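You operate a simulated robot arm through the tools that you are given. There is no shell and no other tool. Be economical: measure what you need, move in short steps, check, and stop when the job is done.

You are at the controls of a simulated two-armed robot. One attempt, no reset.

JOB
Get the armchair ready: recline dial to REST, orange notebook on the padded stool, reading lamp on at HIGH.
Fine: the lamp stays on.
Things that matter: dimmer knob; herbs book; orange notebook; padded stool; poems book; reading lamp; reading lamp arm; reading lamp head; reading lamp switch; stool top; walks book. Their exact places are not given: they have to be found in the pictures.

It is judged by the outcome, as a careful person would: the job done as asked, and still so three seconds after it is handed in. It fails if anything else is knocked over, pushed out of place, dropped, spilled or broken.

ROBOT AND FRAMES
Two 7-joint arms with two-finger parallel grippers on one trunk, on a base that drives. Base frame: it is fixed to the floor where the robot stands at the start and does not move with it; the origin is under the middle of the robot, x ahead of it, y to its left, z up. Units: m, degrees, N and s.
The left shoulder is at the start at [0.05, 0.165, 1.255], the right one opposite. Each reaches about 0.801 m from its shoulder. Places, roughly: dimmer knob [0.2, -0.8, 1.4]; herbs book [1.25, 0.25, 0]; poems book [1.25, 0.25, 0]; reading lamp [0.3, -0.8, 1.4]; reading lamp arm [0.5, -0.8, 1.4]; reading lamp head [0.6, -0.7, 1.3]; reading lamp switch [0.2, -0.8, 1.4]; stool top [0.8, 0.3, 0.4]. Payload 3.91 kg a hand.
Tool frame (each hand has its own): the origin (TCP) lies between the finger pads and is the grasp point; the fingertips stand 0.03 m ahead of it; z points along the fingers, y is the line along which they close. The gripper opens to 0.11 m. The fingers are 0.02 m wide and 0.01 m thick; the gripper's body (0.048 by 0.112 m) begins 0.055 m behind the TCP.
Orientation is told as [roll, pitch, yaw] about the base's x, y, z axes, in that order, counted from this pose: with the fingers straight down and closing along the base's y, the tool's x points along the base's -x, its y along +y and its z along -z.

CONTROLS
- The arms move only by the tool arm_command. It takes "left_plan", "right_plan" or both (then of equal length, played together; a hand with none holds still); each is a list of rows, each a list of 2 entries, a list of its own where there are three numbers: the shift along the base's x, y, z in mm, then the turn, a rotation vector about the base's x, y, z in degrees. In form: [[[x, y, z], [rx, ry, rz]], ...]. A call has 1 to 10 rows; each row is the pose to reach, as a shift and turn from the pose commanded when the call began. "left_claw" and "right_claw" are, for a hand that has rows, the closure, from 0 (fully open) to 1 (shut), set as the call begins (left out, the last holds). Rows are played at 5 a second. More than 0.05 m and 8.6 degrees between two rows, or a gripper value outside its range, and nothing of the call is played. A pose out of reach is approached as far as the arm can. The call stops where the force on the tool passes 40 N (or 10 N more than at its start, if that is more) or the arm is blocked; 0.2 s more then pass. The fingers move at their own pace (about 0.045 m/s each) and stop on an object; they squeeze with about 23 N. The grip force told is the motor's: it shows also when the fingers shut on nothing. Time passes only in rows, and 0.2 s behind the last, so rows that repeat a pose let the fingers close. The reply holds the time, the measured pose of the TCP, the force on the tool along the base axes, the opening and the grip force, in the units named above and with some noise, with the torque about the TCP (base axes, N m) and any sound that the robot's microphone picked up.
- Cameras (640 x 400 px; columns grow to the right, rows downward): "scene" is now at [0.0843, -0.0485, 1.4015]; the picture's right is [-0.65, -0.76, 0.00], its down [-0.60, 0.52, -0.60] and it looks along [0.46, -0.39, -0.80] (base axes); focal length 214 px, centre (320, 200). "left" rides on the left gripper at [0.072, -0.017, -0.103] in its tool frame; the picture's right is [0.23, 0.97, 0.00], its down [-0.76, 0.18, -0.62] and it looks along [-0.61, 0.14, 0.78] (tool axes); focal length 222 px, centre (320, 200). "right" rides on the right gripper at [0.072, 0.017, -0.103] in its tool frame; the picture's right is [-0.23, 0.97, 0.00], its down [-0.76, -0.18, -0.62] and it looks along [-0.61, -0.14, 0.78] (tool axes); focal length 222 px, centre (320, 200).
- camera(camera): a new picture of that camera. It takes no simulated time.
- move_column(by): slides the trunk up (or, below 0, down) by that many m; the arms and the scene camera ride with it, the base frame stays. It gives what a move gives, with no picture.
- base_move(legs): drives the robot by 1 to 6 legs, each [ahead, left, turn to the left] in m, m and degrees, along the robot's own axes; the way and the turn of a leg run together, so that a leg with both is an arc; at most 1.5 m and 180 degrees a leg. The arms and the cameras ride along, it lands a little off, and it stops where it bumps. It gives what a move gives.
- aim_head(pan, tilt): turns the head with the scene camera to pan (to the left, within 80 degrees either way) and tilt (down, from -29 to 69), counted from straight ahead of the robot. It gives what a move gives.
- locate(camera, pixels): for up to 12 pixels [column, row] of the newest picture of that camera ("zoom" is the newest enlarged one), the place [x, y, z] in the base frame of the surface seen there, good to about 0.002 m. It takes no simulated time.
- inspect(camera, box): a new picture of the part [left, top, right, bottom] of that camera's present view, enlarged. It takes no simulated time.
- job_done(): hands the job in; it is judged then, once.

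Go step by step. Measure first, check grasps and placings, and put right what went wrong. The budget is 80 turns and 58 pictures, counting those below and the enlarged ones. Unless the task says otherwise, let go and move clear before handing in, and close with one line.

The tools are called by a JSON object that holds its "fn" and its "kwargs". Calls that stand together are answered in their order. arm_command: Moves the arms, as the interface text tells. Its arguments: {"type":"object","properties":{"left_plan":{"type":"array","items":{"type":"array"}},"left_claw":{"type":"number"},"right_plan":{"type":"array","items":{"type":"array"}},"right_claw":{"type":"number"}},"required":[]} The other tools are called the same way: move_column (by) slides the trunk up or down; base_move (legs) drives the base; aim_head (pan, tilt) turns the head that bears the scene camera; camera (camera) takes a picture; locate (camera, pixels) gives the place of the surface under pixels of a picture; inspect (camera, box) takes an enlarged picture of a part of a camera's view; job_done () hands the job in.

At the start:

```text
time_s: 0.0
left_position: [0.4154, -0.0228, 0.9996]
left_ee_rot: [0.0, 0.0, 0.0]
left_wrist_force: [-0.3, -0.6, 1.0]
left_torque: [-0.02, -0.03, 0.0]
left_width: 0.11
left_gripper_force: 0.1
right_position: [0.3055, -0.3713, 1.0004]
right_ee_rot: [0.0, 0.0, 0.0]
right_wrist_force: [-0.4, -0.1, 1.1]
right_torque: [0.0, -0.02, -0.01]
right_width: 0.1101
right_gripper_force: 0.1
trunk travel left (down, up): [-0.475, 0.028]
robot x, y, heading: [-0.0002, -0.0006, -0.1]
head pan, tilt: [-40.8, 52.9]
```

scene: 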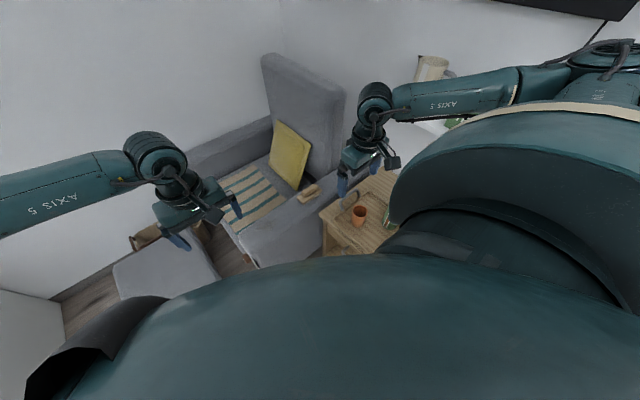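
right: 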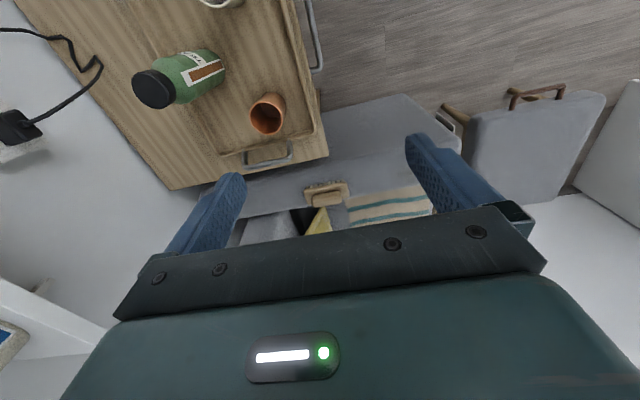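
left: 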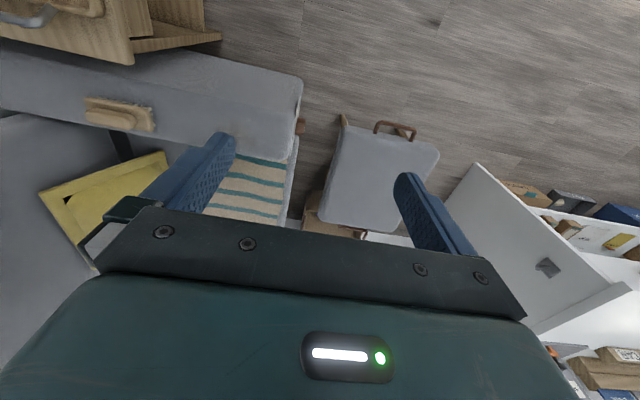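

The pictures show the armchair ahead-right, the stool ahead, a shelf with books to the left and a lamp to the right. I'll look around with the head first.

{"fn": "aim_head", "kwargs": {"pan": -60, "tilt": 15}}

{"fn": "camera", "kwargs": {"camera": "scene"}}

{"fn": "aim_head", "kwargs": {"pan": 10, "tilt": 45}}

{"fn": "camera", "kwargs": {"camera": "scene"}}

```text
time_s: 1.0
left_position: [0.4152, -0.0241, 1.0011]
left_ee_rot: [0.0, -0.1, 0.0]
left_wrist_force: [0.6, 0.3, 0.3]
left_torque: [0.02, 0.02, 0.03]
left_width: 0.1101
left_gripper_force: 0.0
right_position: [0.3054, -0.3714, 0.9995]
right_ee_rot: [0.0, -0.1, 0.0]
right_wrist_force: [-1.2, 0.8, -1.1]
right_torque: [-0.02, 0.01, 0.01]
right_width: 0.1101
right_gripper_force: 0.0
trunk travel left (down, up): [-0.475, 0.028]
robot x, y, heading: [-0.0008, 0.0013, -0.4]
head pan, tilt: [-60.0, 15.0]
```

```text
54 pictures are left
```

scene: 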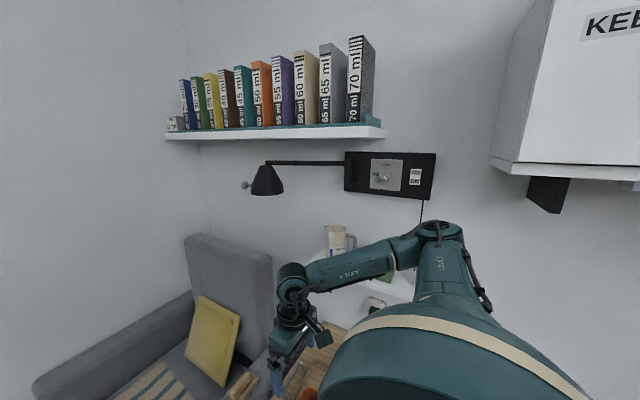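

```text
time_s: 2.5
left_position: [0.4165, -0.0243, 1.0004]
left_ee_rot: [0.0, 0.1, 0.0]
left_wrist_force: [0.2, 0.2, 0.6]
left_torque: [0.03, -0.02, 0.03]
left_width: 0.11
left_gripper_force: 0.1
right_position: [0.3047, -0.3704, 1.0]
right_ee_rot: [0.0, 0.0, 0.0]
right_wrist_force: [0.1, 0.0, 1.0]
right_torque: [-0.01, 0.0, -0.01]
right_width: 0.1098
right_gripper_force: 0.0
trunk travel left (down, up): [-0.475, 0.028]
robot x, y, heading: [-0.0009, 0.0017, 0.1]
head pan, tilt: [10.0, 45.0]
```

```text
53 pictures are left
```

scene: 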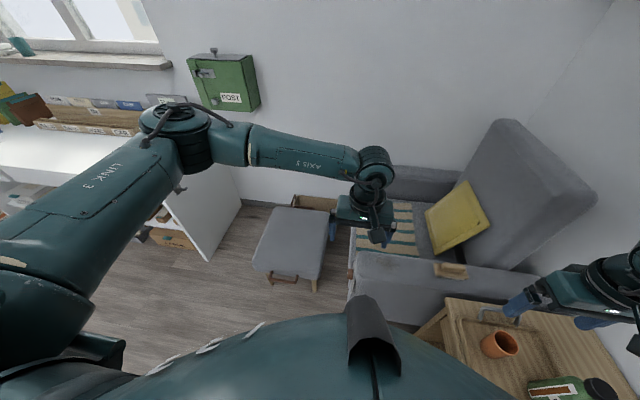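

The lamp with its wall panel is at about (270,175) in the first view; the stool is at (295,240) with a box behind it (315,203). I'll zoom in on the lamp panel, the box and the left side.

{"fn": "inspect", "kwargs": {"camera": "scene", "box": [240, 170, 360, 245]}}

{"fn": "locate", "kwargs": {"camera": "scene", "pixels": [[269, 211], [322, 217], [319, 278], [256, 266], [292, 240], [300, 200], [330, 203], [460, 272], [440, 267], [285, 279]]}}

{"fn": "aim_head", "kwargs": {"pan": 60, "tilt": 35}}

{"fn": "camera", "kwargs": {"camera": "scene"}}

{"fn": "aim_head", "kwargs": {"pan": -70, "tilt": 10}}

{"fn": "inspect", "kwargs": {"camera": "scene", "box": [180, 120, 420, 270]}}

```text
5.33 times, centred on (300, 208) of scene
```

zoom: 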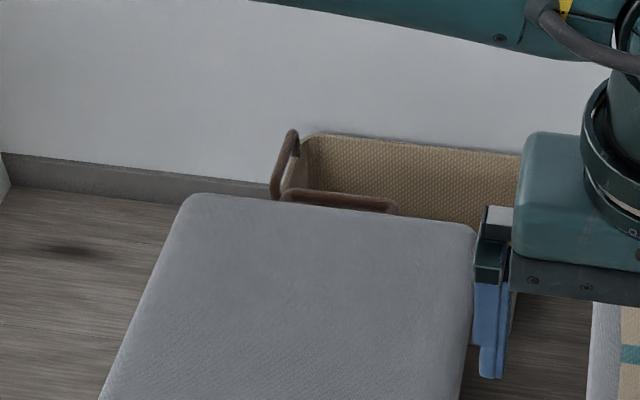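

```text
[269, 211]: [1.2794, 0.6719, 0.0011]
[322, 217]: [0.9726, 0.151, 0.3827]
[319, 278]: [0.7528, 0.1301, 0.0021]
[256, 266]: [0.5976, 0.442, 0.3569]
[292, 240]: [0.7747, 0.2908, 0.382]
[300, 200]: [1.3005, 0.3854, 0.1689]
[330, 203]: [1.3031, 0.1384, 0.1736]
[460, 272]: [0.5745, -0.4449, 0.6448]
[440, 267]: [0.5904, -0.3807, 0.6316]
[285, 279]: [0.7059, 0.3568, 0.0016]
```

```text
time_s: 3.6
left_position: [0.4156, -0.0227, 1.0004]
left_ee_rot: [0.0, 0.0, 0.0]
left_wrist_force: [0.4, -0.3, -0.1]
left_torque: [0.02, 0.0, -0.02]
left_width: 0.1099
left_gripper_force: 0.0
right_position: [0.3061, -0.3714, 0.9988]
right_ee_rot: [0.0, 0.0, -0.1]
right_wrist_force: [-0.3, -0.4, 0.0]
right_torque: [-0.03, -0.01, 0.01]
right_width: 0.11
right_gripper_force: 0.1
trunk travel left (down, up): [-0.475, 0.028]
robot x, y, heading: [-0.0003, 0.0017, 0.2]
head pan, tilt: [60.0, 35.0]
```

```text
51 pictures are left
```

scene: 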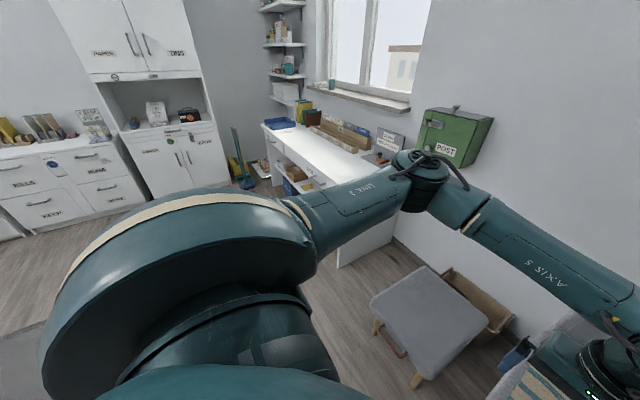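

```text
time_s: 5.7
left_position: [0.4161, -0.024, 0.9995]
left_ee_rot: [-0.1, 0.0, 0.0]
left_wrist_force: [0.2, -0.1, 0.0]
left_torque: [0.0, 0.0, 0.0]
left_width: 0.1101
left_gripper_force: 0.1
right_position: [0.3052, -0.3709, 1.0006]
right_ee_rot: [-0.1, 0.0, -0.1]
right_wrist_force: [0.1, -0.4, 0.1]
right_torque: [0.03, -0.01, 0.02]
right_width: 0.1098
right_gripper_force: 0.1
trunk travel left (down, up): [-0.475, 0.028]
robot x, y, heading: [0.0009, -0.0012, -0.1]
head pan, tilt: [-70.0, 10.0]
```

```text
2.67 times, centred on (300, 195) of scene
```

zoom: 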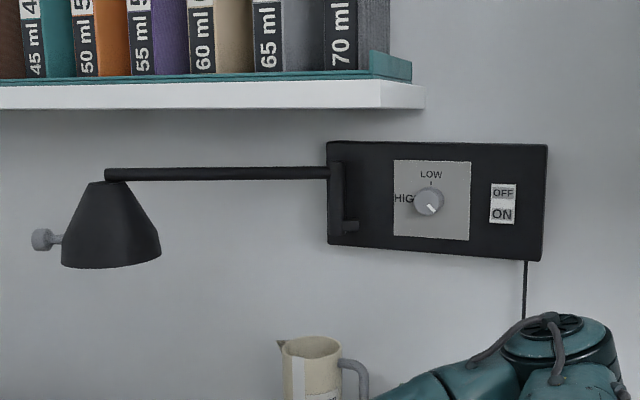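

The lamp panel is visible: knob (430,202 zoom) and OFF/ON rocker (502,203 zoom). Next I locate it and then look at the armchair control.

{"fn": "locate", "kwargs": {"camera": "zoom", "pixels": [[430, 202], [432, 170], [400, 222], [460, 165], [502, 193], [502, 215], [335, 200], [540, 200], [110, 225], [42, 240], [220, 173], [300, 350]]}}

{"fn": "inspect", "kwargs": {"camera": "scene", "box": [310, 170, 390, 220]}}

{"fn": "aim_head", "kwargs": {"pan": -35, "tilt": 50}}

{"fn": "camera", "kwargs": {"camera": "scene"}}

```text
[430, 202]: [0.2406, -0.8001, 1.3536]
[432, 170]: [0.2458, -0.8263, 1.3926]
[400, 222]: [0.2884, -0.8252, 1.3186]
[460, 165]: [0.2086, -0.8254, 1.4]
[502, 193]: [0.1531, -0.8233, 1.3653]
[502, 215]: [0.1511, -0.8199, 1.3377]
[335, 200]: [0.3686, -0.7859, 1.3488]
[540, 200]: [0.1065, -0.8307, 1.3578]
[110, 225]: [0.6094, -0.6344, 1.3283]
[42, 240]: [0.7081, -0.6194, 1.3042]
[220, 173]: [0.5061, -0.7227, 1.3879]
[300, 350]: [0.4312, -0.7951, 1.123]
```

```text
8.00 times, centred on (350, 195) of scene
```

zoom: 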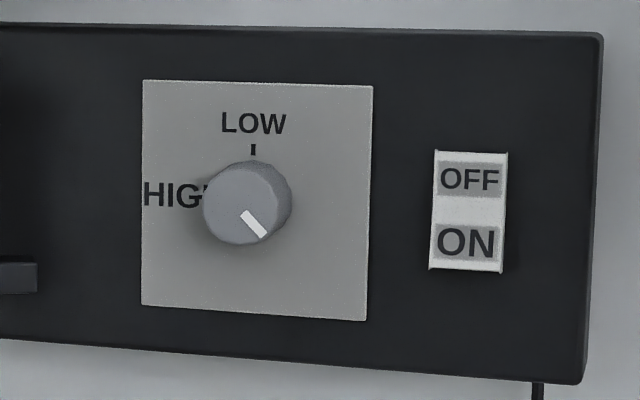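

```text
time_s: 6.8
left_position: [0.4168, -0.023, 1.0]
left_ee_rot: [0.0, -0.1, 0.0]
left_wrist_force: [0.4, 0.9, -0.1]
left_torque: [0.04, 0.02, -0.04]
left_width: 0.1101
left_gripper_force: 0.1
right_position: [0.3053, -0.3716, 1.0002]
right_ee_rot: [0.1, -0.1, -0.1]
right_wrist_force: [-0.1, 1.3, -0.6]
right_torque: [0.02, 0.06, -0.04]
right_width: 0.1101
right_gripper_force: 0.1
trunk travel left (down, up): [-0.475, 0.028]
robot x, y, heading: [0.0016, -0.0011, 0.0]
head pan, tilt: [-35.0, 50.0]
```

```text
48 pictures are left
```

scene: 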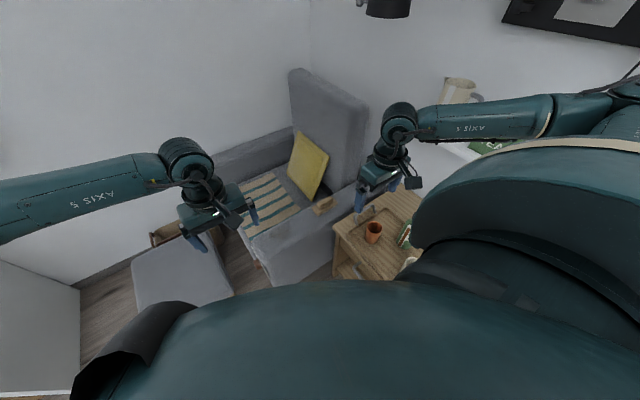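

The tan thing on the armrest at (322,205) may be the recline control; zooming there, and on the right hand camera's view of the same.

{"fn": "inspect", "kwargs": {"camera": "scene", "box": [240, 160, 400, 290]}}

{"fn": "inspect", "kwargs": {"camera": "right", "box": [280, 150, 400, 225]}}

{"fn": "inspect", "kwargs": {"camera": "left", "box": [0, 60, 320, 260]}}

```text
3.08 times, centred on (320, 225) of scene
```

zoom: 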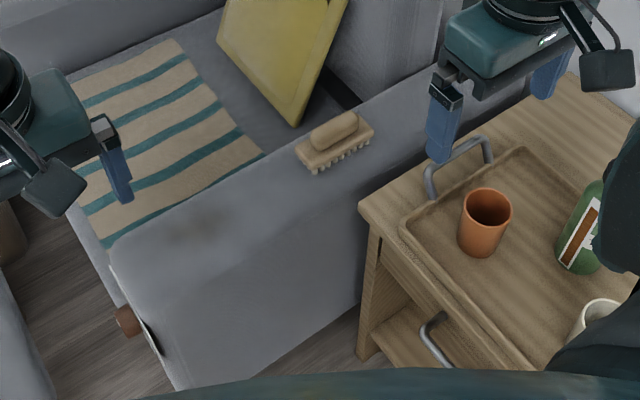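

```text
5.33 times, centred on (340, 188) of right
```

zoom: 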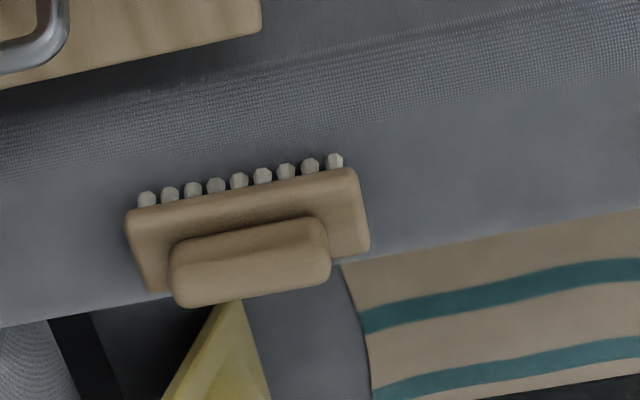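

```text
2.00 times, centred on (160, 160) of left
```

zoom: 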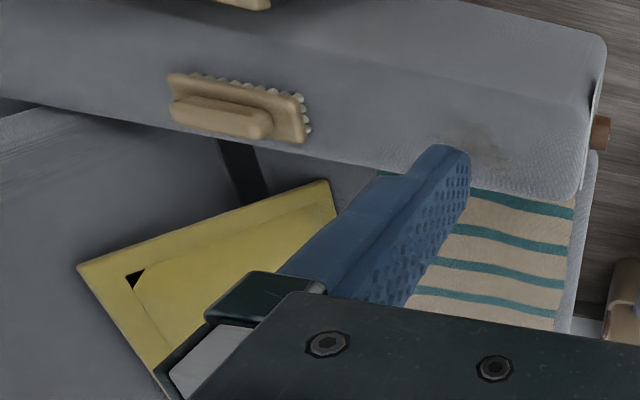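

The tan thing is a brush. The dial is the brown knob on the armrest's front end, at scene (256,264). I'll locate it.

{"fn": "inspect", "kwargs": {"camera": "scene", "box": [230, 230, 310, 280]}}

{"fn": "inspect", "kwargs": {"camera": "left", "box": [240, 90, 340, 152]}}

{"fn": "locate", "kwargs": {"camera": "scene", "pixels": [[256, 264], [253, 248], [275, 285], [345, 160], [300, 80]]}}

{"fn": "locate", "kwargs": {"camera": "zoom", "pixels": [[400, 240]]}}

```text
8.00 times, centred on (270, 255) of scene
```

zoom: 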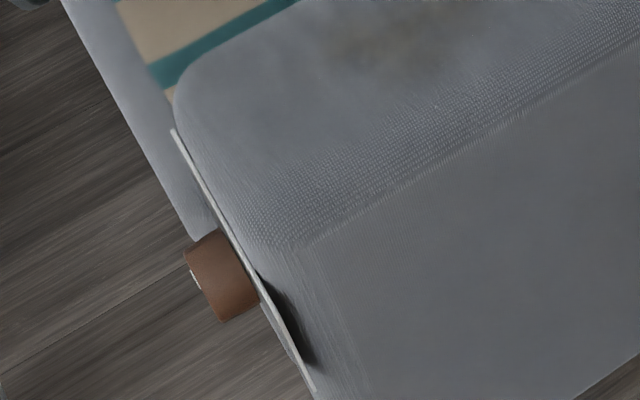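

```text
6.40 times, centred on (290, 121) of left
```

zoom: 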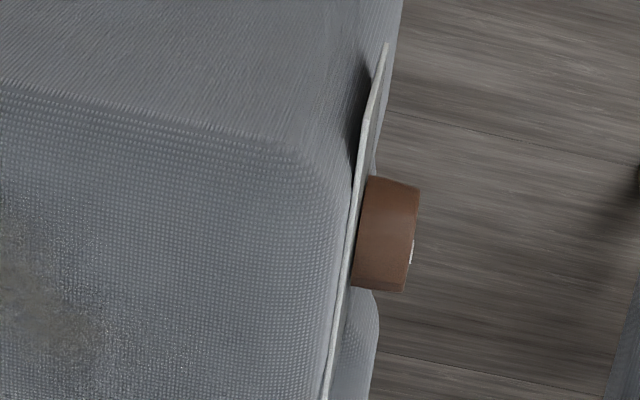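

```text
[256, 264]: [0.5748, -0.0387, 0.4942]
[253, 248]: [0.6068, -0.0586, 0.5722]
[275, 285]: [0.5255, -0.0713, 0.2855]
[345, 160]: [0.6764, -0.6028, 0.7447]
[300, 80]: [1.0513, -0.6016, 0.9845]
```

```text
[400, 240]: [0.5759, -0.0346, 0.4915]
```

The dial is at about [0.575, -0.045, 0.49], facing +y. I'll do the lamp first with the trunk up, bringing the right hand to face the wall panel (fingers toward -y).

{"fn": "arm_command", "kwargs": {"right_plan": [[[-8, -13, 35], [-8, 0, 0]], [[-16, -26, 70], [-16, 0, 0]], [[-25, -39, 105], [-24, 0, 0]], [[-34, -52, 140], [-32, 0, 0]], [[-42, -65, 175], [-40, 0, 0]], [[-50, -78, 210], [-48, 0, 0]], [[-59, -91, 245], [-56, 0, 0]], [[-67, -104, 275], [-64, 0, 0]], [[-76, -117, 300], [-72, 0, 0]], [[-85, -130, 320], [-80, 0, 0]]]}}

{"fn": "arm_command", "kwargs": {"right_plan": [[[0, -10, 10], [-5, 0, 0]], [[0, -20, 20], [-10, 0, 0]]], "right_claw": 1}}

{"fn": "camera", "kwargs": {"camera": "right"}}

```text
time_s: 9.0
left_position: [0.414, -0.0241, 0.9988]
left_ee_rot: [0.0, 0.0, 0.0]
left_wrist_force: [0.2, 0.0, -0.2]
left_torque: [-0.02, 0.0, 0.02]
left_width: 0.1096
left_gripper_force: 0.1
right_position: [0.2314, -0.5034, 1.327]
right_ee_rot: [-80.1, 0.1, -0.1]
right_wrist_force: [-0.2, -0.4, 0.5]
right_torque: [0.0, -0.03, -0.01]
right_width: 0.1099
right_gripper_force: 0.0
right hand out of reach, approached as far as the arm can: row 9, 10
trunk travel left (down, up): [-0.475, 0.028]
robot x, y, heading: [-0.0018, -0.0005, -0.1]
head pan, tilt: [-35.0, 50.0]
```

```text
time_s: 9.6
left_position: [0.4157, -0.024, 1.0005]
left_ee_rot: [0.0, 0.0, 0.0]
left_wrist_force: [0.5, -0.1, -0.3]
left_torque: [-0.02, 0.0, 0.04]
left_width: 0.1101
left_gripper_force: 0.0
right_position: [0.2323, -0.5254, 1.3461]
right_ee_rot: [-90.1, 0.0, -0.1]
right_wrist_force: [-0.7, 0.1, -0.1]
right_torque: [0.04, -0.01, 0.01]
right_width: 0.0572
right_gripper_force: 0.0
trunk travel left (down, up): [-0.475, 0.028]
robot x, y, heading: [-0.0006, -0.0001, 0.0]
head pan, tilt: [-35.0, 50.0]
```

```text
42 pictures are left
```

right: 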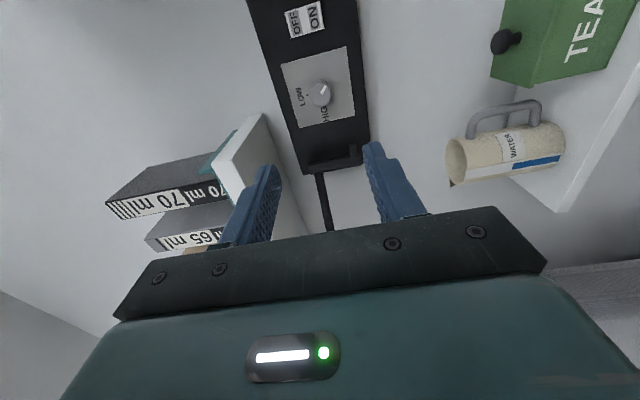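

{"fn": "inspect", "kwargs": {"camera": "right", "box": [260, 0, 380, 140]}}

{"fn": "locate", "kwargs": {"camera": "right", "pixels": [[320, 93], [292, 19], [313, 14], [264, 118], [250, 15]]}}

{"fn": "locate", "kwargs": {"camera": "zoom", "pixels": [[320, 260], [290, 260], [345, 265]]}}

```text
2.86 times, centred on (320, 70) of right
```

zoom: 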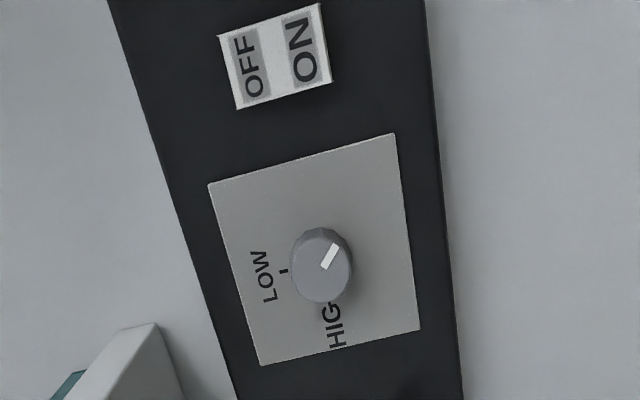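

```text
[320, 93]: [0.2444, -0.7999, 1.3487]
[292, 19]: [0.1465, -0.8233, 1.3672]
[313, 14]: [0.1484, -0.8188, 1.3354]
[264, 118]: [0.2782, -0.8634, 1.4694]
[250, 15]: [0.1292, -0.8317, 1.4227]
```

```text
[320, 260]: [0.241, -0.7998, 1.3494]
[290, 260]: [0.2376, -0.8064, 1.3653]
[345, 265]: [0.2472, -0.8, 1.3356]
```

The switch's ON half is at [0.148, -0.819, 1.336] and the knob's face centre is [0.241, -0.80, 1.35], with the pointer at lower right. With the fingers shut I'll move in front of ON, then press gently.

{"fn": "arm_command", "kwargs": {"right_plan": [[[-28, -10, -4], [0, 0, 0]], [[-56, -40, -8], [0, 0, 0]], [[-84, -80, -12], [0, 0, 0]], [[-84, -125, -12], [0, 0, 0]], [[-84, -170, -12], [0, 0, 0]], [[-84, -215, -12], [0, 0, 0]], [[-84, -240, -12], [0, 0, 0]]], "right_claw": 1}}

{"fn": "camera", "kwargs": {"camera": "right"}}

```text
time_s: 11.2
left_position: [0.4162, -0.0242, 1.0]
left_ee_rot: [0.0, 0.1, 0.0]
left_wrist_force: [0.4, 0.0, 0.6]
left_torque: [0.04, -0.01, 0.0]
left_width: 0.1097
left_gripper_force: 0.0
right_position: [0.1473, -0.7664, 1.3355]
right_ee_rot: [-90.0, -0.1, 0.0]
right_wrist_force: [-0.8, -0.6, 0.0]
right_torque: [-0.01, 0.0, 0.03]
right_width: 0.0
right_gripper_force: 22.5
right hand out of reach, approached as far as the arm can: row 1, 2
trunk travel left (down, up): [-0.475, 0.028]
robot x, y, heading: [0.0007, 0.003, 0.1]
head pan, tilt: [-35.0, 50.0]
```

```text
40 pictures are left
```

right: 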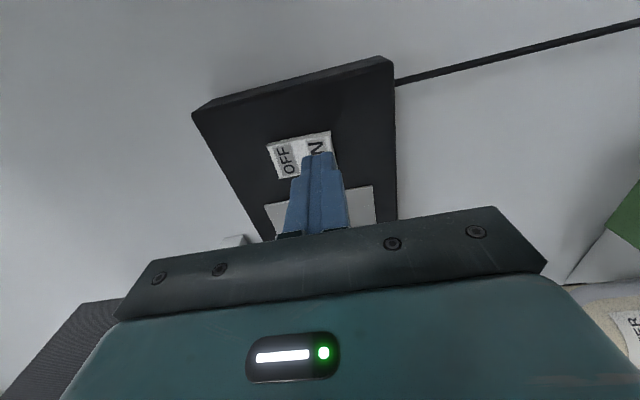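

The shut fingertips line up with ON; I'll press slowly, then back off.

{"fn": "arm_command", "kwargs": {"right_plan": [[[0, -10, -3], [0, 0, 0]], [[0, -18, -3], [0, 0, 0]], [[0, -24, -3], [0, 0, 0]], [[0, -28, -3], [0, 0, 0]], [[0, -32, -3], [0, 0, 0]]]}}

{"fn": "arm_command", "kwargs": {"right_plan": [[[0, 30, 0], [0, 0, 0]], [[0, 70, 0], [0, 0, 0]]]}}

{"fn": "aim_head", "kwargs": {"pan": -70, "tilt": 10}}

{"fn": "inspect", "kwargs": {"camera": "scene", "box": [180, 120, 420, 270]}}

```text
time_s: 12.4
left_position: [0.4151, -0.0207, 1.0004]
left_ee_rot: [-0.3, 0.0, 0.0]
left_wrist_force: [0.0, 0.0, 1.1]
left_torque: [0.01, -0.01, -0.02]
left_width: 0.1098
left_gripper_force: 0.1
right_position: [0.148, -0.7924, 1.3313]
right_ee_rot: [-89.7, 0.0, 0.2]
right_wrist_force: [-6.3, 35.5, -13.9]
right_torque: [0.08, -0.03, -0.08]
right_width: 0.0
right_gripper_force: 22.6
trunk travel left (down, up): [-0.475, 0.028]
robot x, y, heading: [-0.0005, 0.0004, -0.1]
head pan, tilt: [-35.0, 50.0]
```

```text
time_s: 13.0
left_position: [0.4154, -0.0236, 1.0]
left_ee_rot: [0.0, 0.1, 0.1]
left_wrist_force: [-0.2, 0.0, -1.5]
left_torque: [0.02, 0.0, 0.01]
left_width: 0.1099
left_gripper_force: 0.0
right_position: [0.1485, -0.7261, 1.3307]
right_ee_rot: [-90.0, 0.2, 0.0]
right_wrist_force: [-0.2, 0.3, -0.4]
right_torque: [0.03, 0.03, -0.01]
right_width: 0.0001
right_gripper_force: 22.7
trunk travel left (down, up): [-0.475, 0.028]
robot x, y, heading: [-0.0052, -0.0014, -0.3]
head pan, tilt: [-35.0, 50.0]
```

```text
time_s: 14.1
left_position: [0.4146, -0.0248, 0.9995]
left_ee_rot: [0.0, 0.0, 0.0]
left_wrist_force: [0.0, -0.4, 0.7]
left_torque: [0.02, 0.02, 0.01]
left_width: 0.1097
left_gripper_force: 0.1
right_position: [0.1499, -0.7261, 1.3296]
right_ee_rot: [-90.0, 0.0, 0.0]
right_wrist_force: [0.0, 0.2, -0.1]
right_torque: [0.0, -0.03, 0.0]
right_width: 0.0
right_gripper_force: 22.9
trunk travel left (down, up): [-0.475, 0.028]
robot x, y, heading: [0.0004, -0.0041, 0.0]
head pan, tilt: [-70.0, 10.0]
```

```text
2.67 times, centred on (300, 195) of scene
```

zoom: 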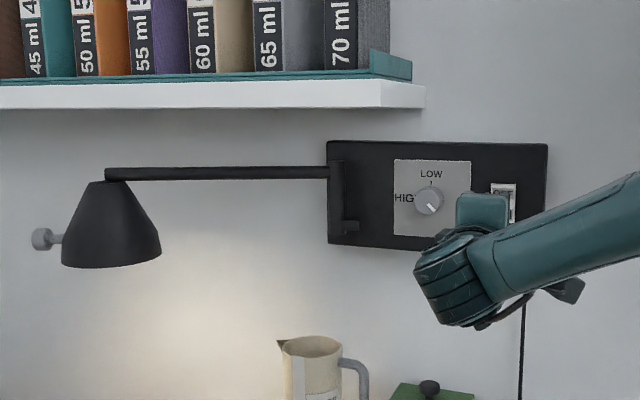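

The lamp is on now (light glow under the head). Next, the knob: check the shelf clearance, then pre-roll and line up with the knob.

{"fn": "locate", "kwargs": {"camera": "zoom", "pixels": [[420, 104], [380, 108], [200, 106], [424, 92], [430, 202]]}}

{"fn": "arm_command", "kwargs": {"right_plan": [[[12, 30, 3], [0, 8, 0]], [[24, 30, 5], [0, 16, 0]], [[36, 30, 8], [0, 24, 0]], [[48, 30, 10], [0, 32, 0]], [[60, 30, 13], [0, 40, 0]], [[72, 30, 16], [0, 48, 0]], [[84, 30, 18], [0, 56, 0]], [[92, 30, 20], [0, 60, 0]]], "right_claw": 0}}

{"fn": "camera", "kwargs": {"camera": "right"}}

```text
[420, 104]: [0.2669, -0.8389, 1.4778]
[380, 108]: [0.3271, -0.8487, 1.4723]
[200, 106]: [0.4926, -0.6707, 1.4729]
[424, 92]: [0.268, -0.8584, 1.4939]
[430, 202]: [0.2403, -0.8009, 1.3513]
```

```text
time_s: 15.9
left_position: [0.4163, -0.0233, 0.9993]
left_ee_rot: [0.0, 0.0, 0.0]
left_wrist_force: [-1.2, 0.6, 0.3]
left_torque: [-0.01, -0.02, -0.01]
left_width: 0.1101
left_gripper_force: 0.1
right_position: [0.2262, -0.7369, 1.2539]
right_ee_rot: [-90.6, 60.0, -0.3]
right_wrist_force: [0.0, -0.4, 0.1]
right_torque: [0.05, 0.0, -0.04]
right_width: 0.1102
right_gripper_force: 0.1
right hand out of reach, approached as far as the arm can: row 4, 5, 6, 7, 8
trunk travel left (down, up): [-0.475, 0.028]
robot x, y, heading: [0.0008, 0.0017, 0.1]
head pan, tilt: [-70.0, 10.0]
```

```text
38 pictures are left
```

right: 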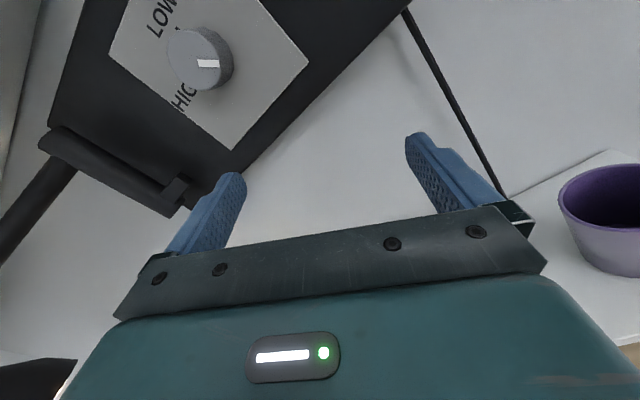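

Rolled +60° the hand falls short (z 1.254), so that wrist roll is out of range there. I'll roll back to about 0 and line up again.

{"fn": "arm_command", "kwargs": {"right_plan": [[[2, 15, 20], [0, -8, 0]], [[4, 15, 40], [0, -16, 0]], [[6, 15, 60], [0, -24, 0]], [[8, 15, 75], [0, -32, 0]], [[10, 15, 88], [0, -40, 0]], [[13, 15, 97], [0, -48, 0]], [[15, 15, 97], [0, -56, 0]], [[15, 15, 97], [0, -60, 0]]]}}

{"fn": "arm_command", "kwargs": {"right_plan": [[[0, 0, 0], [0, -8, 0]], [[0, 0, 0], [0, -16, 0]], [[0, 0, 0], [0, -24, 0]], [[0, 0, 0], [0, -32, 0]], [[0, 0, 0], [0, -40, 0]], [[0, 0, 0], [0, -48, 0]], [[0, 0, 0], [0, -56, 0]], [[0, 0, 0], [0, -64, 0]], [[0, 0, 0], [0, -72, 0]], [[0, 0, 0], [0, -80, 0]]]}}

{"fn": "arm_command", "kwargs": {"right_plan": [[[0, 0, 0], [0, -8, 0]], [[0, 0, 0], [0, -16, 0]], [[0, 0, 0], [0, -24, 0]], [[0, 0, 0], [0, -32, 0]], [[0, 0, 0], [0, -40, 0]], [[0, 0, 0], [0, -48, 0]], [[0, 0, 0], [0, -56, 0]], [[0, 0, 0], [0, -64, 0]]]}}

```text
time_s: 17.7
left_position: [0.4153, -0.0237, 1.0005]
left_ee_rot: [0.0, -0.1, 0.0]
left_wrist_force: [-0.1, 0.2, 0.6]
left_torque: [0.02, -0.02, 0.03]
left_width: 0.1097
left_gripper_force: 0.1
right_position: [0.2485, -0.7231, 1.3511]
right_ee_rot: [-90.0, -0.1, -0.1]
right_wrist_force: [-0.2, -0.4, 0.2]
right_torque: [0.02, -0.03, 0.01]
right_width: 0.11
right_gripper_force: 0.0
trunk travel left (down, up): [-0.475, 0.028]
robot x, y, heading: [0.0028, 0.0016, -0.1]
head pan, tilt: [-70.0, 10.0]
```

```text
time_s: 19.9
left_position: [0.4144, -0.0243, 1.0012]
left_ee_rot: [0.0, 0.0, 0.0]
left_wrist_force: [-0.4, 0.3, 0.1]
left_torque: [-0.03, -0.03, -0.03]
left_width: 0.11
left_gripper_force: 0.0
right_position: [0.247, -0.7223, 1.351]
right_ee_rot: [-90.0, -80.1, 0.0]
right_wrist_force: [-0.2, -0.1, -0.1]
right_torque: [0.0, 0.01, 0.0]
right_width: 0.1101
right_gripper_force: 0.1
trunk travel left (down, up): [-0.475, 0.028]
robot x, y, heading: [-0.0052, 0.0002, -0.2]
head pan, tilt: [-70.0, 10.0]
```

```text
time_s: 21.7
left_position: [0.416, -0.0232, 0.9991]
left_ee_rot: [0.0, 0.0, 0.1]
left_wrist_force: [0.3, -0.6, -0.5]
left_torque: [-0.04, 0.0, 0.01]
left_width: 0.11
left_gripper_force: 0.1
right_position: [0.2473, -0.7218, 1.3509]
right_ee_rot: [90.0, -35.9, 179.9]
right_wrist_force: [0.4, -0.1, -0.2]
right_torque: [0.01, 0.02, -0.01]
right_width: 0.1102
right_gripper_force: 0.0
trunk travel left (down, up): [-0.475, 0.028]
robot x, y, heading: [-0.0017, 0.0014, 0.1]
head pan, tilt: [-70.0, 10.0]
```

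The hand rolls freely from 0 to -144° in front of the knob. A picture will check alignment and the pointer.

{"fn": "inspect", "kwargs": {"camera": "right", "box": [200, 40, 440, 240]}}

{"fn": "inspect", "kwargs": {"camera": "scene", "box": [310, 170, 390, 220]}}

```text
2.00 times, centred on (320, 140) of right
```

zoom: 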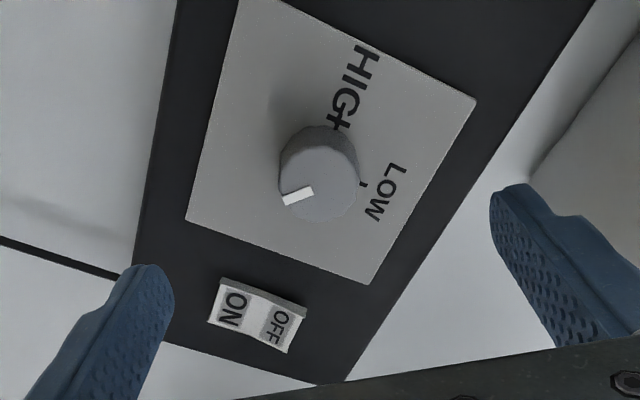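

```text
8.00 times, centred on (350, 195) of scene
```

zoom: 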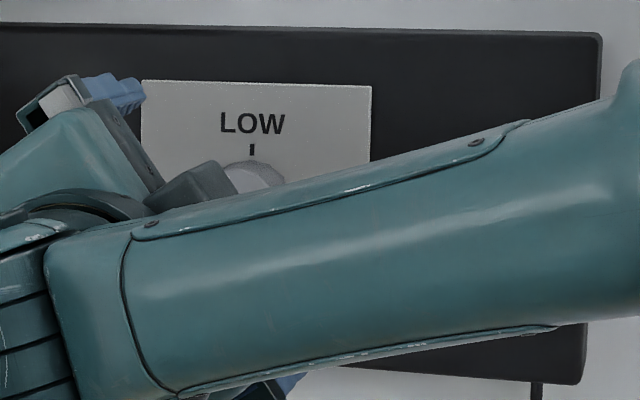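

Alignment is good apart from 6 mm in x. I'll move in, close on the knob, and try a small counter-clockwise turn (+y).

{"fn": "arm_command", "kwargs": {"right_plan": [[[-6, -20, 0], [0, 0, 0]], [[-6, -40, 0], [0, 0, 0]], [[-6, -56, 0], [0, 0, 0]], [[-6, -66, 0], [0, 0, 0]]]}}

{"fn": "arm_command", "kwargs": {"right_plan": [[[0, 0, 0], [0, 0, 0]], [[0, 0, 0], [0, 0, 0]], [[0, 0, 0], [0, 0, 0]], [[0, 0, 0], [0, 0, 0]], [[0, 0, 0], [0, 0, 0]], [[0, 0, 0], [0, 0, 0]], [[0, 0, 0], [0, 0, 0]]], "right_claw": 1}}

{"fn": "arm_command", "kwargs": {"right_plan": [[[0, 0, 0], [0, 5, 0]], [[0, 0, 0], [0, 10, 0]], [[0, 0, 0], [0, 16, 0]]]}}

{"fn": "camera", "kwargs": {"camera": "right"}}

```text
time_s: 22.7
left_position: [0.4167, -0.0241, 0.9996]
left_ee_rot: [0.0, 0.0, -0.1]
left_wrist_force: [-0.3, -0.1, -0.9]
left_torque: [0.01, 0.01, 0.01]
left_width: 0.11
left_gripper_force: 0.0
right_position: [0.2402, -0.7879, 1.3504]
right_ee_rot: [90.0, -36.1, 180.1]
right_wrist_force: [0.1, -0.2, 0.3]
right_torque: [0.0, 0.0, -0.01]
right_width: 0.11
right_gripper_force: 0.1
trunk travel left (down, up): [-0.475, 0.028]
robot x, y, heading: [-0.0042, -0.0023, -0.1]
head pan, tilt: [-70.0, 10.0]
```

```text
time_s: 24.3
left_position: [0.4167, -0.0231, 0.9997]
left_ee_rot: [-0.1, 0.1, 0.0]
left_wrist_force: [-0.1, -0.2, -0.1]
left_torque: [-0.01, 0.02, 0.0]
left_width: 0.11
left_gripper_force: 0.1
right_position: [0.2429, -0.7881, 1.3541]
right_ee_rot: [90.4, -35.9, 179.9]
right_wrist_force: [12.7, -11.1, 18.9]
right_torque: [0.06, -0.13, 0.71]
right_width: 0.0344
right_gripper_force: 45.3
trunk travel left (down, up): [-0.475, 0.028]
robot x, y, heading: [-0.0001, -0.002, 0.1]
head pan, tilt: [-70.0, 10.0]
```

```text
time_s: 25.1
left_position: [0.4171, -0.0246, 0.9993]
left_ee_rot: [-0.1, 0.1, 0.0]
left_wrist_force: [0.3, 0.7, 0.8]
left_torque: [0.04, -0.04, -0.02]
left_width: 0.1101
left_gripper_force: 0.0
right_position: [0.2446, -0.7861, 1.3551]
right_ee_rot: [90.8, -52.1, 179.5]
right_wrist_force: [16.1, -11.1, 21.8]
right_torque: [-0.84, -0.17, 0.21]
right_width: 0.0343
right_gripper_force: 44.8
trunk travel left (down, up): [-0.475, 0.028]
robot x, y, heading: [-0.0001, 0.0014, 0.0]
head pan, tilt: [-70.0, 10.0]
```

```text
35 pictures are left
```

right: 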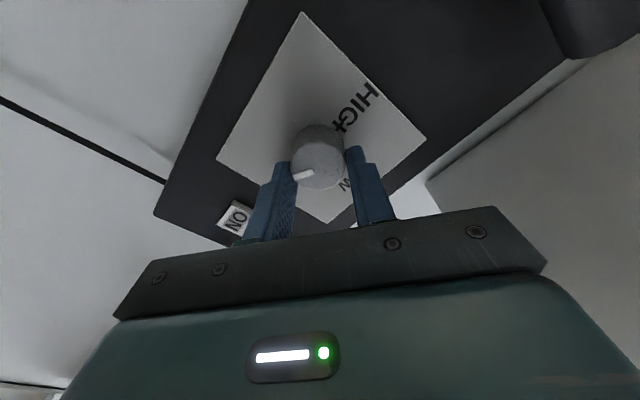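

The knob is gripped (34 mm), with a side force showing the centre is about 4 mm off in +x and +z. I'll ease that while turning further.

{"fn": "arm_command", "kwargs": {"right_plan": [[[4, 0, 4], [0, 0, 0]], [[4, 0, 5], [0, 6, 0]], [[4, 0, 5], [0, 14, 0]], [[4, 0, 5], [0, 22, 0]], [[4, 0, 5], [0, 30, 0]]]}}

{"fn": "inspect", "kwargs": {"camera": "right", "box": [200, 40, 440, 240]}}

```text
time_s: 26.3
left_position: [0.418, -0.023, 0.999]
left_ee_rot: [-0.2, 0.1, 0.0]
left_wrist_force: [0.4, 0.9, 0.6]
left_torque: [0.0, 0.02, 0.01]
left_width: 0.11
left_gripper_force: 0.0
right_position: [0.2472, -0.7859, 1.3568]
right_ee_rot: [89.7, -82.2, -179.6]
right_wrist_force: [6.8, 0.5, 3.2]
right_torque: [-1.14, -0.06, 0.01]
right_width: 0.0344
right_gripper_force: 44.9
trunk travel left (down, up): [-0.475, 0.028]
robot x, y, heading: [0.0016, -0.0003, -0.2]
head pan, tilt: [-70.0, 10.0]
```

```text
2.00 times, centred on (320, 140) of right
```

zoom: 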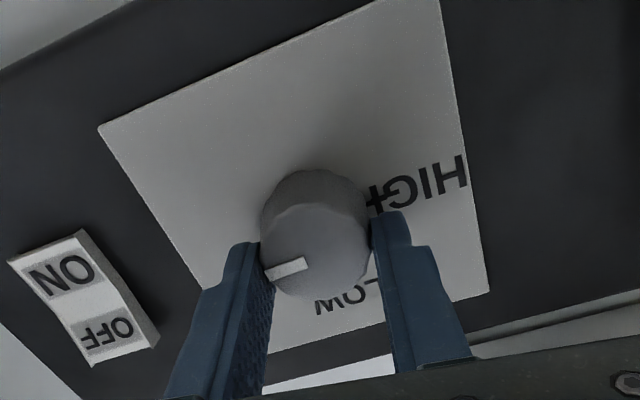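

The pointer turns with the gripper and the knob moves freely counter-clockwise. Continuing +90°.

{"fn": "arm_command", "kwargs": {"right_plan": [[[0, 0, 0], [0, 8, 0]], [[0, 0, 0], [0, 16, 0]], [[0, 0, 0], [0, 24, 0]], [[0, 0, 0], [0, 32, 0]], [[0, 0, 0], [0, 40, 0]], [[0, 0, 0], [0, 48, 0]], [[0, 0, 0], [0, 56, 0]], [[0, 0, 0], [0, 64, 0]], [[0, 0, 0], [0, 72, 0]], [[0, 0, 0], [0, 80, 0]]]}}

{"fn": "arm_command", "kwargs": {"right_plan": [[[0, 0, 0], [0, 8, 0]], [[0, 0, 0], [0, 15, 0]]]}}

{"fn": "inspect", "kwargs": {"camera": "right", "box": [200, 40, 440, 240]}}

```text
time_s: 28.5
left_position: [0.4193, -0.0244, 0.9971]
left_ee_rot: [0.0, 0.3, 0.0]
left_wrist_force: [0.3, 0.2, -0.6]
left_torque: [-0.03, 0.01, 0.01]
left_width: 0.1098
left_gripper_force: 0.0
right_position: [0.2544, -0.787, 1.352]
right_ee_rot: [-89.3, -17.6, 0.2]
right_wrist_force: [24.3, 10.7, -12.9]
right_torque: [0.61, -0.15, -0.31]
right_width: 0.0341
right_gripper_force: 45.3
trunk travel left (down, up): [-0.475, 0.028]
robot x, y, heading: [-0.0012, 0.0022, -0.0]
head pan, tilt: [-70.0, 10.0]
```

```text
time_s: 29.1
left_position: [0.4185, -0.024, 0.9985]
left_ee_rot: [0.0, 0.3, 0.1]
left_wrist_force: [-1.1, -0.2, -0.5]
left_torque: [-0.02, 0.02, -0.02]
left_width: 0.1101
left_gripper_force: 0.0
right_position: [0.2512, -0.7877, 1.3518]
right_ee_rot: [-89.3, -2.7, 0.3]
right_wrist_force: [19.9, 11.7, -19.1]
right_torque: [0.6, -0.63, 0.31]
right_width: 0.0351
right_gripper_force: 45.0
trunk travel left (down, up): [-0.475, 0.028]
robot x, y, heading: [-0.0021, -0.0044, -0.2]
head pan, tilt: [-70.0, 10.0]
```

```text
2.00 times, centred on (320, 140) of right
```

zoom: 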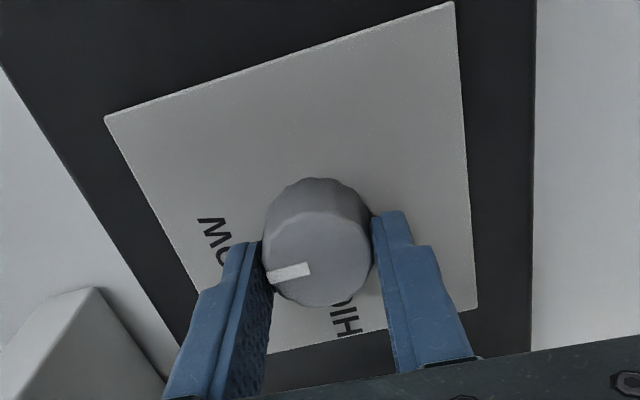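

The pointer now sits at LOW (image left) and resisting torque rose to -0.63 N m, so LOW looks like the end stop and HIGH must lie clockwise. I'll ease the side force and turn clockwise.

{"fn": "arm_command", "kwargs": {"right_plan": [[[2, 0, -3], [0, -6, 0]], [[2, 0, -3], [0, -14, 0]], [[1, 0, -1], [0, -22, 0]], [[0, 0, 0], [0, -30, 0]], [[0, 0, 0], [0, -38, 0]], [[0, 0, 0], [0, -46, 0]], [[0, 0, 0], [0, -54, 0]], [[0, 0, 0], [0, -62, 0]], [[0, 0, 0], [0, -70, 0]], [[0, 0, 0], [0, -78, 0]]]}}

{"fn": "arm_command", "kwargs": {"right_plan": [[[0, 0, 0], [0, -8, 0]], [[0, 0, 0], [0, -16, 0]], [[0, 0, 0], [0, -24, 0]], [[0, 0, 0], [0, -32, 0]], [[0, 0, 0], [0, -40, 0]], [[0, 0, 0], [0, -48, 0]], [[0, 0, 0], [0, -56, 0]], [[0, 0, 0], [0, -64, 0]], [[0, 0, 0], [0, -72, 0]], [[0, 0, 0], [0, -78, 0]]]}}

```text
time_s: 31.3
left_position: [0.4176, -0.0251, 0.9982]
left_ee_rot: [0.0, 0.0, -0.1]
left_wrist_force: [1.2, 0.7, -0.7]
left_torque: [0.0, 0.01, 0.0]
left_width: 0.1098
left_gripper_force: 0.1
right_position: [0.2478, -0.7879, 1.3547]
right_ee_rot: [-87.8, -80.9, -2.0]
right_wrist_force: [12.0, 7.9, -13.2]
right_torque: [1.56, -0.05, 0.46]
right_width: 0.0348
right_gripper_force: 45.0
trunk travel left (down, up): [-0.475, 0.028]
robot x, y, heading: [0.0006, -0.0008, -0.1]
head pan, tilt: [-70.0, 10.0]
```

```text
time_s: 33.5
left_position: [0.4152, -0.0235, 1.0004]
left_ee_rot: [0.0, 0.0, -0.1]
left_wrist_force: [0.4, 0.0, -0.3]
left_torque: [0.02, 0.03, -0.01]
left_width: 0.1099
left_gripper_force: 0.1
right_position: [0.2443, -0.7869, 1.3515]
right_ee_rot: [89.2, -21.0, -179.7]
right_wrist_force: [-8.3, 20.6, -28.0]
right_torque: [1.33, 0.12, 0.63]
right_width: 0.0345
right_gripper_force: 45.4
trunk travel left (down, up): [-0.475, 0.028]
robot x, y, heading: [0.0011, 0.0056, 0.2]
head pan, tilt: [-70.0, 10.0]
```

Turned about 156° clockwise from LOW. I'll release, back off, and look.

{"fn": "arm_command", "kwargs": {"right_plan": [[[0, 0, 0], [0, 0, 0]], [[0, 0, 0], [0, 0, 0]], [[0, 0, 0], [0, 0, 0]], [[0, 0, 0], [0, 0, 0]], [[0, 0, 0], [0, 0, 0]], [[0, 20, 0], [0, 0, 0]], [[0, 60, 0], [0, 0, 0]]], "right_claw": 0}}

{"fn": "arm_command", "kwargs": {"right_plan": [[[0, 0, 0], [0, 8, 0]], [[0, 0, 0], [0, 16, 0]], [[0, 0, 0], [0, 24, 0]], [[0, 0, 0], [0, 32, 0]], [[0, 0, 0], [0, 40, 0]], [[0, 0, 0], [0, 48, 0]], [[0, 0, 0], [0, 56, 0]], [[0, 0, 0], [0, 64, 0]], [[0, 0, 0], [0, 72, 0]], [[0, 0, 0], [0, 80, 0]]]}}

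{"fn": "arm_command", "kwargs": {"right_plan": [[[0, 0, 0], [0, 8, 0]], [[0, 0, 0], [0, 16, 0]], [[0, 0, 0], [0, 24, 0]], [[0, 0, 0], [0, 32, 0]], [[0, 0, 0], [0, 40, 0]], [[0, 0, 0], [0, 48, 0]], [[0, 0, 0], [0, 56, 0]], [[0, 0, 0], [0, 64, 0]], [[0, 0, 0], [0, 72, 0]], [[0, 0, 0], [0, 78, 0]]]}}

{"fn": "inspect", "kwargs": {"camera": "right", "box": [200, 0, 440, 200]}}

```text
time_s: 35.1
left_position: [0.4165, -0.0231, 0.9999]
left_ee_rot: [-0.1, -0.1, 0.0]
left_wrist_force: [0.2, -0.2, 0.3]
left_torque: [-0.04, 0.01, -0.02]
left_width: 0.1101
left_gripper_force: 0.0
right_position: [0.2432, -0.7257, 1.356]
right_ee_rot: [90.1, -21.0, 180.0]
right_wrist_force: [0.4, 0.6, 0.7]
right_torque: [-0.02, 0.01, -0.01]
right_width: 0.1099
right_gripper_force: 0.0
trunk travel left (down, up): [-0.475, 0.028]
robot x, y, heading: [-0.0003, 0.0006, -0.2]
head pan, tilt: [-70.0, 10.0]
```

```text
time_s: 37.3
left_position: [0.416, -0.025, 1.0003]
left_ee_rot: [0.0, 0.0, 0.0]
left_wrist_force: [0.2, -0.1, 0.1]
left_torque: [0.0, 0.01, -0.03]
left_width: 0.1099
left_gripper_force: 0.1
right_position: [0.2449, -0.7282, 1.3561]
right_ee_rot: [-90.1, -78.8, 0.0]
right_wrist_force: [0.3, -0.4, 0.0]
right_torque: [0.04, 0.0, 0.0]
right_width: 0.1099
right_gripper_force: 0.1
trunk travel left (down, up): [-0.475, 0.028]
robot x, y, heading: [0.0011, -0.0017, 0.1]
head pan, tilt: [-70.0, 10.0]
```

```text
time_s: 39.5
left_position: [0.4157, -0.024, 0.9997]
left_ee_rot: [0.0, 0.0, 0.0]
left_wrist_force: [0.0, 0.3, 0.4]
left_torque: [0.0, 0.03, 0.02]
left_width: 0.1101
left_gripper_force: 0.1
right_position: [0.2452, -0.7288, 1.3565]
right_ee_rot: [-90.0, -0.9, 0.0]
right_wrist_force: [0.4, 0.3, -0.4]
right_torque: [0.01, 0.0, 0.04]
right_width: 0.1099
right_gripper_force: 0.1
trunk travel left (down, up): [-0.475, 0.028]
robot x, y, heading: [-0.004, 0.0022, -0.1]
head pan, tilt: [-70.0, 10.0]
```

```text
2.00 times, centred on (320, 100) of right
```

zoom: 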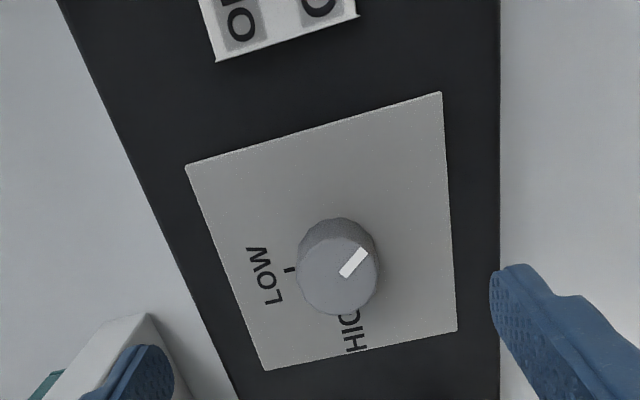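

The pointer is now at about 150° clockwise of LOW; roughly 115–120° remain to HIGH. Regrasping and turning -112°.

{"fn": "arm_command", "kwargs": {"right_plan": [[[0, -20, -5], [0, 0, 0]], [[0, -40, -5], [0, 0, 0]], [[0, -59, -5], [0, 0, 0]]]}}

{"fn": "arm_command", "kwargs": {"right_plan": [[[0, 0, 0], [0, 0, 0]], [[0, 0, 0], [0, 0, 0]], [[0, 0, 0], [0, 0, 0]], [[0, 0, 0], [0, 0, 0]], [[0, 0, 0], [0, 0, 0]], [[0, 0, 0], [0, 0, 0]], [[0, 0, 0], [0, 0, 0]]], "right_claw": 1}}

{"fn": "arm_command", "kwargs": {"right_plan": [[[0, 0, 0], [0, -8, 0]], [[0, 0, 0], [0, -16, 0]], [[0, 0, 0], [0, -24, 0]], [[0, 0, 0], [0, -32, 0]], [[0, 0, 0], [0, -40, 0]], [[0, 0, 0], [0, -48, 0]], [[0, 0, 0], [0, -56, 0]]]}}

{"fn": "arm_command", "kwargs": {"right_plan": [[[0, 0, 0], [0, -8, 0]], [[0, 0, 0], [0, -16, 0]], [[0, 0, 0], [0, -24, 0]], [[0, 0, 0], [0, -32, 0]], [[0, 0, 0], [0, -40, 0]], [[0, 0, 0], [0, -48, 0]], [[0, 0, 0], [0, -54, 0]]]}}

{"fn": "inspect", "kwargs": {"camera": "right", "box": [200, 40, 440, 240]}}

```text
time_s: 40.3
left_position: [0.4145, -0.0249, 0.999]
left_ee_rot: [0.0, 0.1, 0.0]
left_wrist_force: [0.2, -0.1, -0.4]
left_torque: [0.0, -0.01, 0.03]
left_width: 0.1102
left_gripper_force: 0.1
right_position: [0.2433, -0.7886, 1.3514]
right_ee_rot: [-90.0, -1.0, 0.0]
right_wrist_force: [0.6, -0.6, 0.2]
right_torque: [-0.01, 0.0, 0.05]
right_width: 0.1102
right_gripper_force: 0.0
trunk travel left (down, up): [-0.475, 0.028]
robot x, y, heading: [0.0016, 0.0018, -0.0]
head pan, tilt: [-70.0, 10.0]
```

```text
time_s: 41.9
left_position: [0.4149, -0.0242, 0.9991]
left_ee_rot: [0.0, 0.0, -0.1]
left_wrist_force: [-0.2, 0.1, 0.1]
left_torque: [-0.03, 0.03, 0.01]
left_width: 0.11
left_gripper_force: 0.2
right_position: [0.2438, -0.7889, 1.3487]
right_ee_rot: [-89.8, -1.0, -0.1]
right_wrist_force: [-1.6, 4.1, -6.9]
right_torque: [0.28, 0.03, -0.01]
right_width: 0.0349
right_gripper_force: 44.8
trunk travel left (down, up): [-0.475, 0.028]
robot x, y, heading: [-0.005, -0.0012, -0.1]
head pan, tilt: [-70.0, 10.0]
```

```text
time_s: 43.5
left_position: [0.4158, -0.0245, 1.0009]
left_ee_rot: [0.1, 0.0, 0.0]
left_wrist_force: [-0.4, -0.5, -0.1]
left_torque: [-0.02, 0.02, 0.0]
left_width: 0.1104
left_gripper_force: 0.0
right_position: [0.246, -0.7882, 1.3481]
right_ee_rot: [-89.3, -57.1, -0.7]
right_wrist_force: [-5.1, 9.1, -23.1]
right_torque: [0.67, 0.06, -0.04]
right_width: 0.0346
right_gripper_force: 45.1
trunk travel left (down, up): [-0.475, 0.028]
robot x, y, heading: [-0.0, -0.0008, -0.1]
head pan, tilt: [-70.0, 10.0]
```

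```text
time_s: 45.1
left_position: [0.4166, -0.0246, 1.0001]
left_ee_rot: [0.0, 0.1, 0.1]
left_wrist_force: [0.0, -0.1, 0.7]
left_torque: [0.01, -0.02, 0.01]
left_width: 0.1101
left_gripper_force: 0.0
right_position: [0.2493, -0.7874, 1.3465]
right_ee_rot: [88.4, -68.9, -178.2]
right_wrist_force: [3.8, 11.4, -22.0]
right_torque: [1.26, 0.02, 0.61]
right_width: 0.0342
right_gripper_force: 44.8
trunk travel left (down, up): [-0.475, 0.028]
robot x, y, heading: [-0.0019, 0.0017, 0.0]
head pan, tilt: [-70.0, 10.0]
```

```text
2.00 times, centred on (320, 140) of right
```

zoom: 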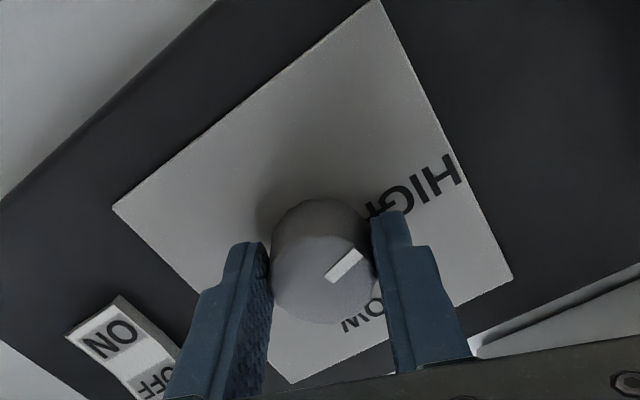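

The pointer (345,264) is nearly parallel with the HIGH direction, about 10° short. Turning a bit more while watching for a stop.

{"fn": "arm_command", "kwargs": {"right_plan": [[[1, 0, -2], [0, -4, 0]], [[1, 0, -3], [0, -9, 0]]]}}

{"fn": "inspect", "kwargs": {"camera": "right", "box": [200, 40, 440, 240]}}

```text
time_s: 45.7
left_position: [0.4174, -0.0241, 0.9992]
left_ee_rot: [0.0, 0.1, 0.1]
left_wrist_force: [0.5, -0.1, 0.9]
left_torque: [0.0, 0.01, 0.02]
left_width: 0.1102
left_gripper_force: 0.0
right_position: [0.249, -0.7886, 1.3476]
right_ee_rot: [89.8, -59.9, -179.5]
right_wrist_force: [8.4, 6.7, -13.5]
right_torque: [1.45, 0.01, 0.7]
right_width: 0.0342
right_gripper_force: 45.3
trunk travel left (down, up): [-0.475, 0.028]
robot x, y, heading: [0.0028, 0.0009, -0.1]
head pan, tilt: [-70.0, 10.0]
```

```text
2.00 times, centred on (320, 140) of right
```

zoom: 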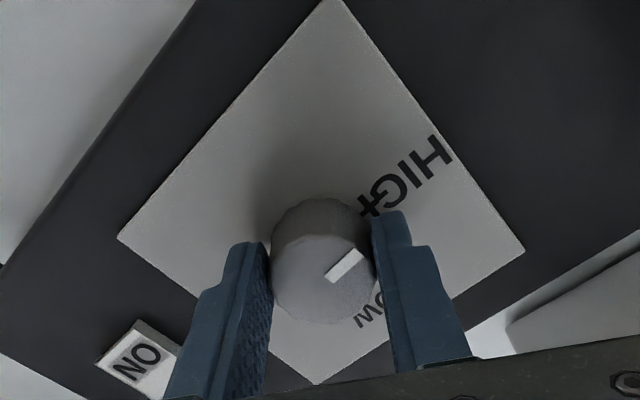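

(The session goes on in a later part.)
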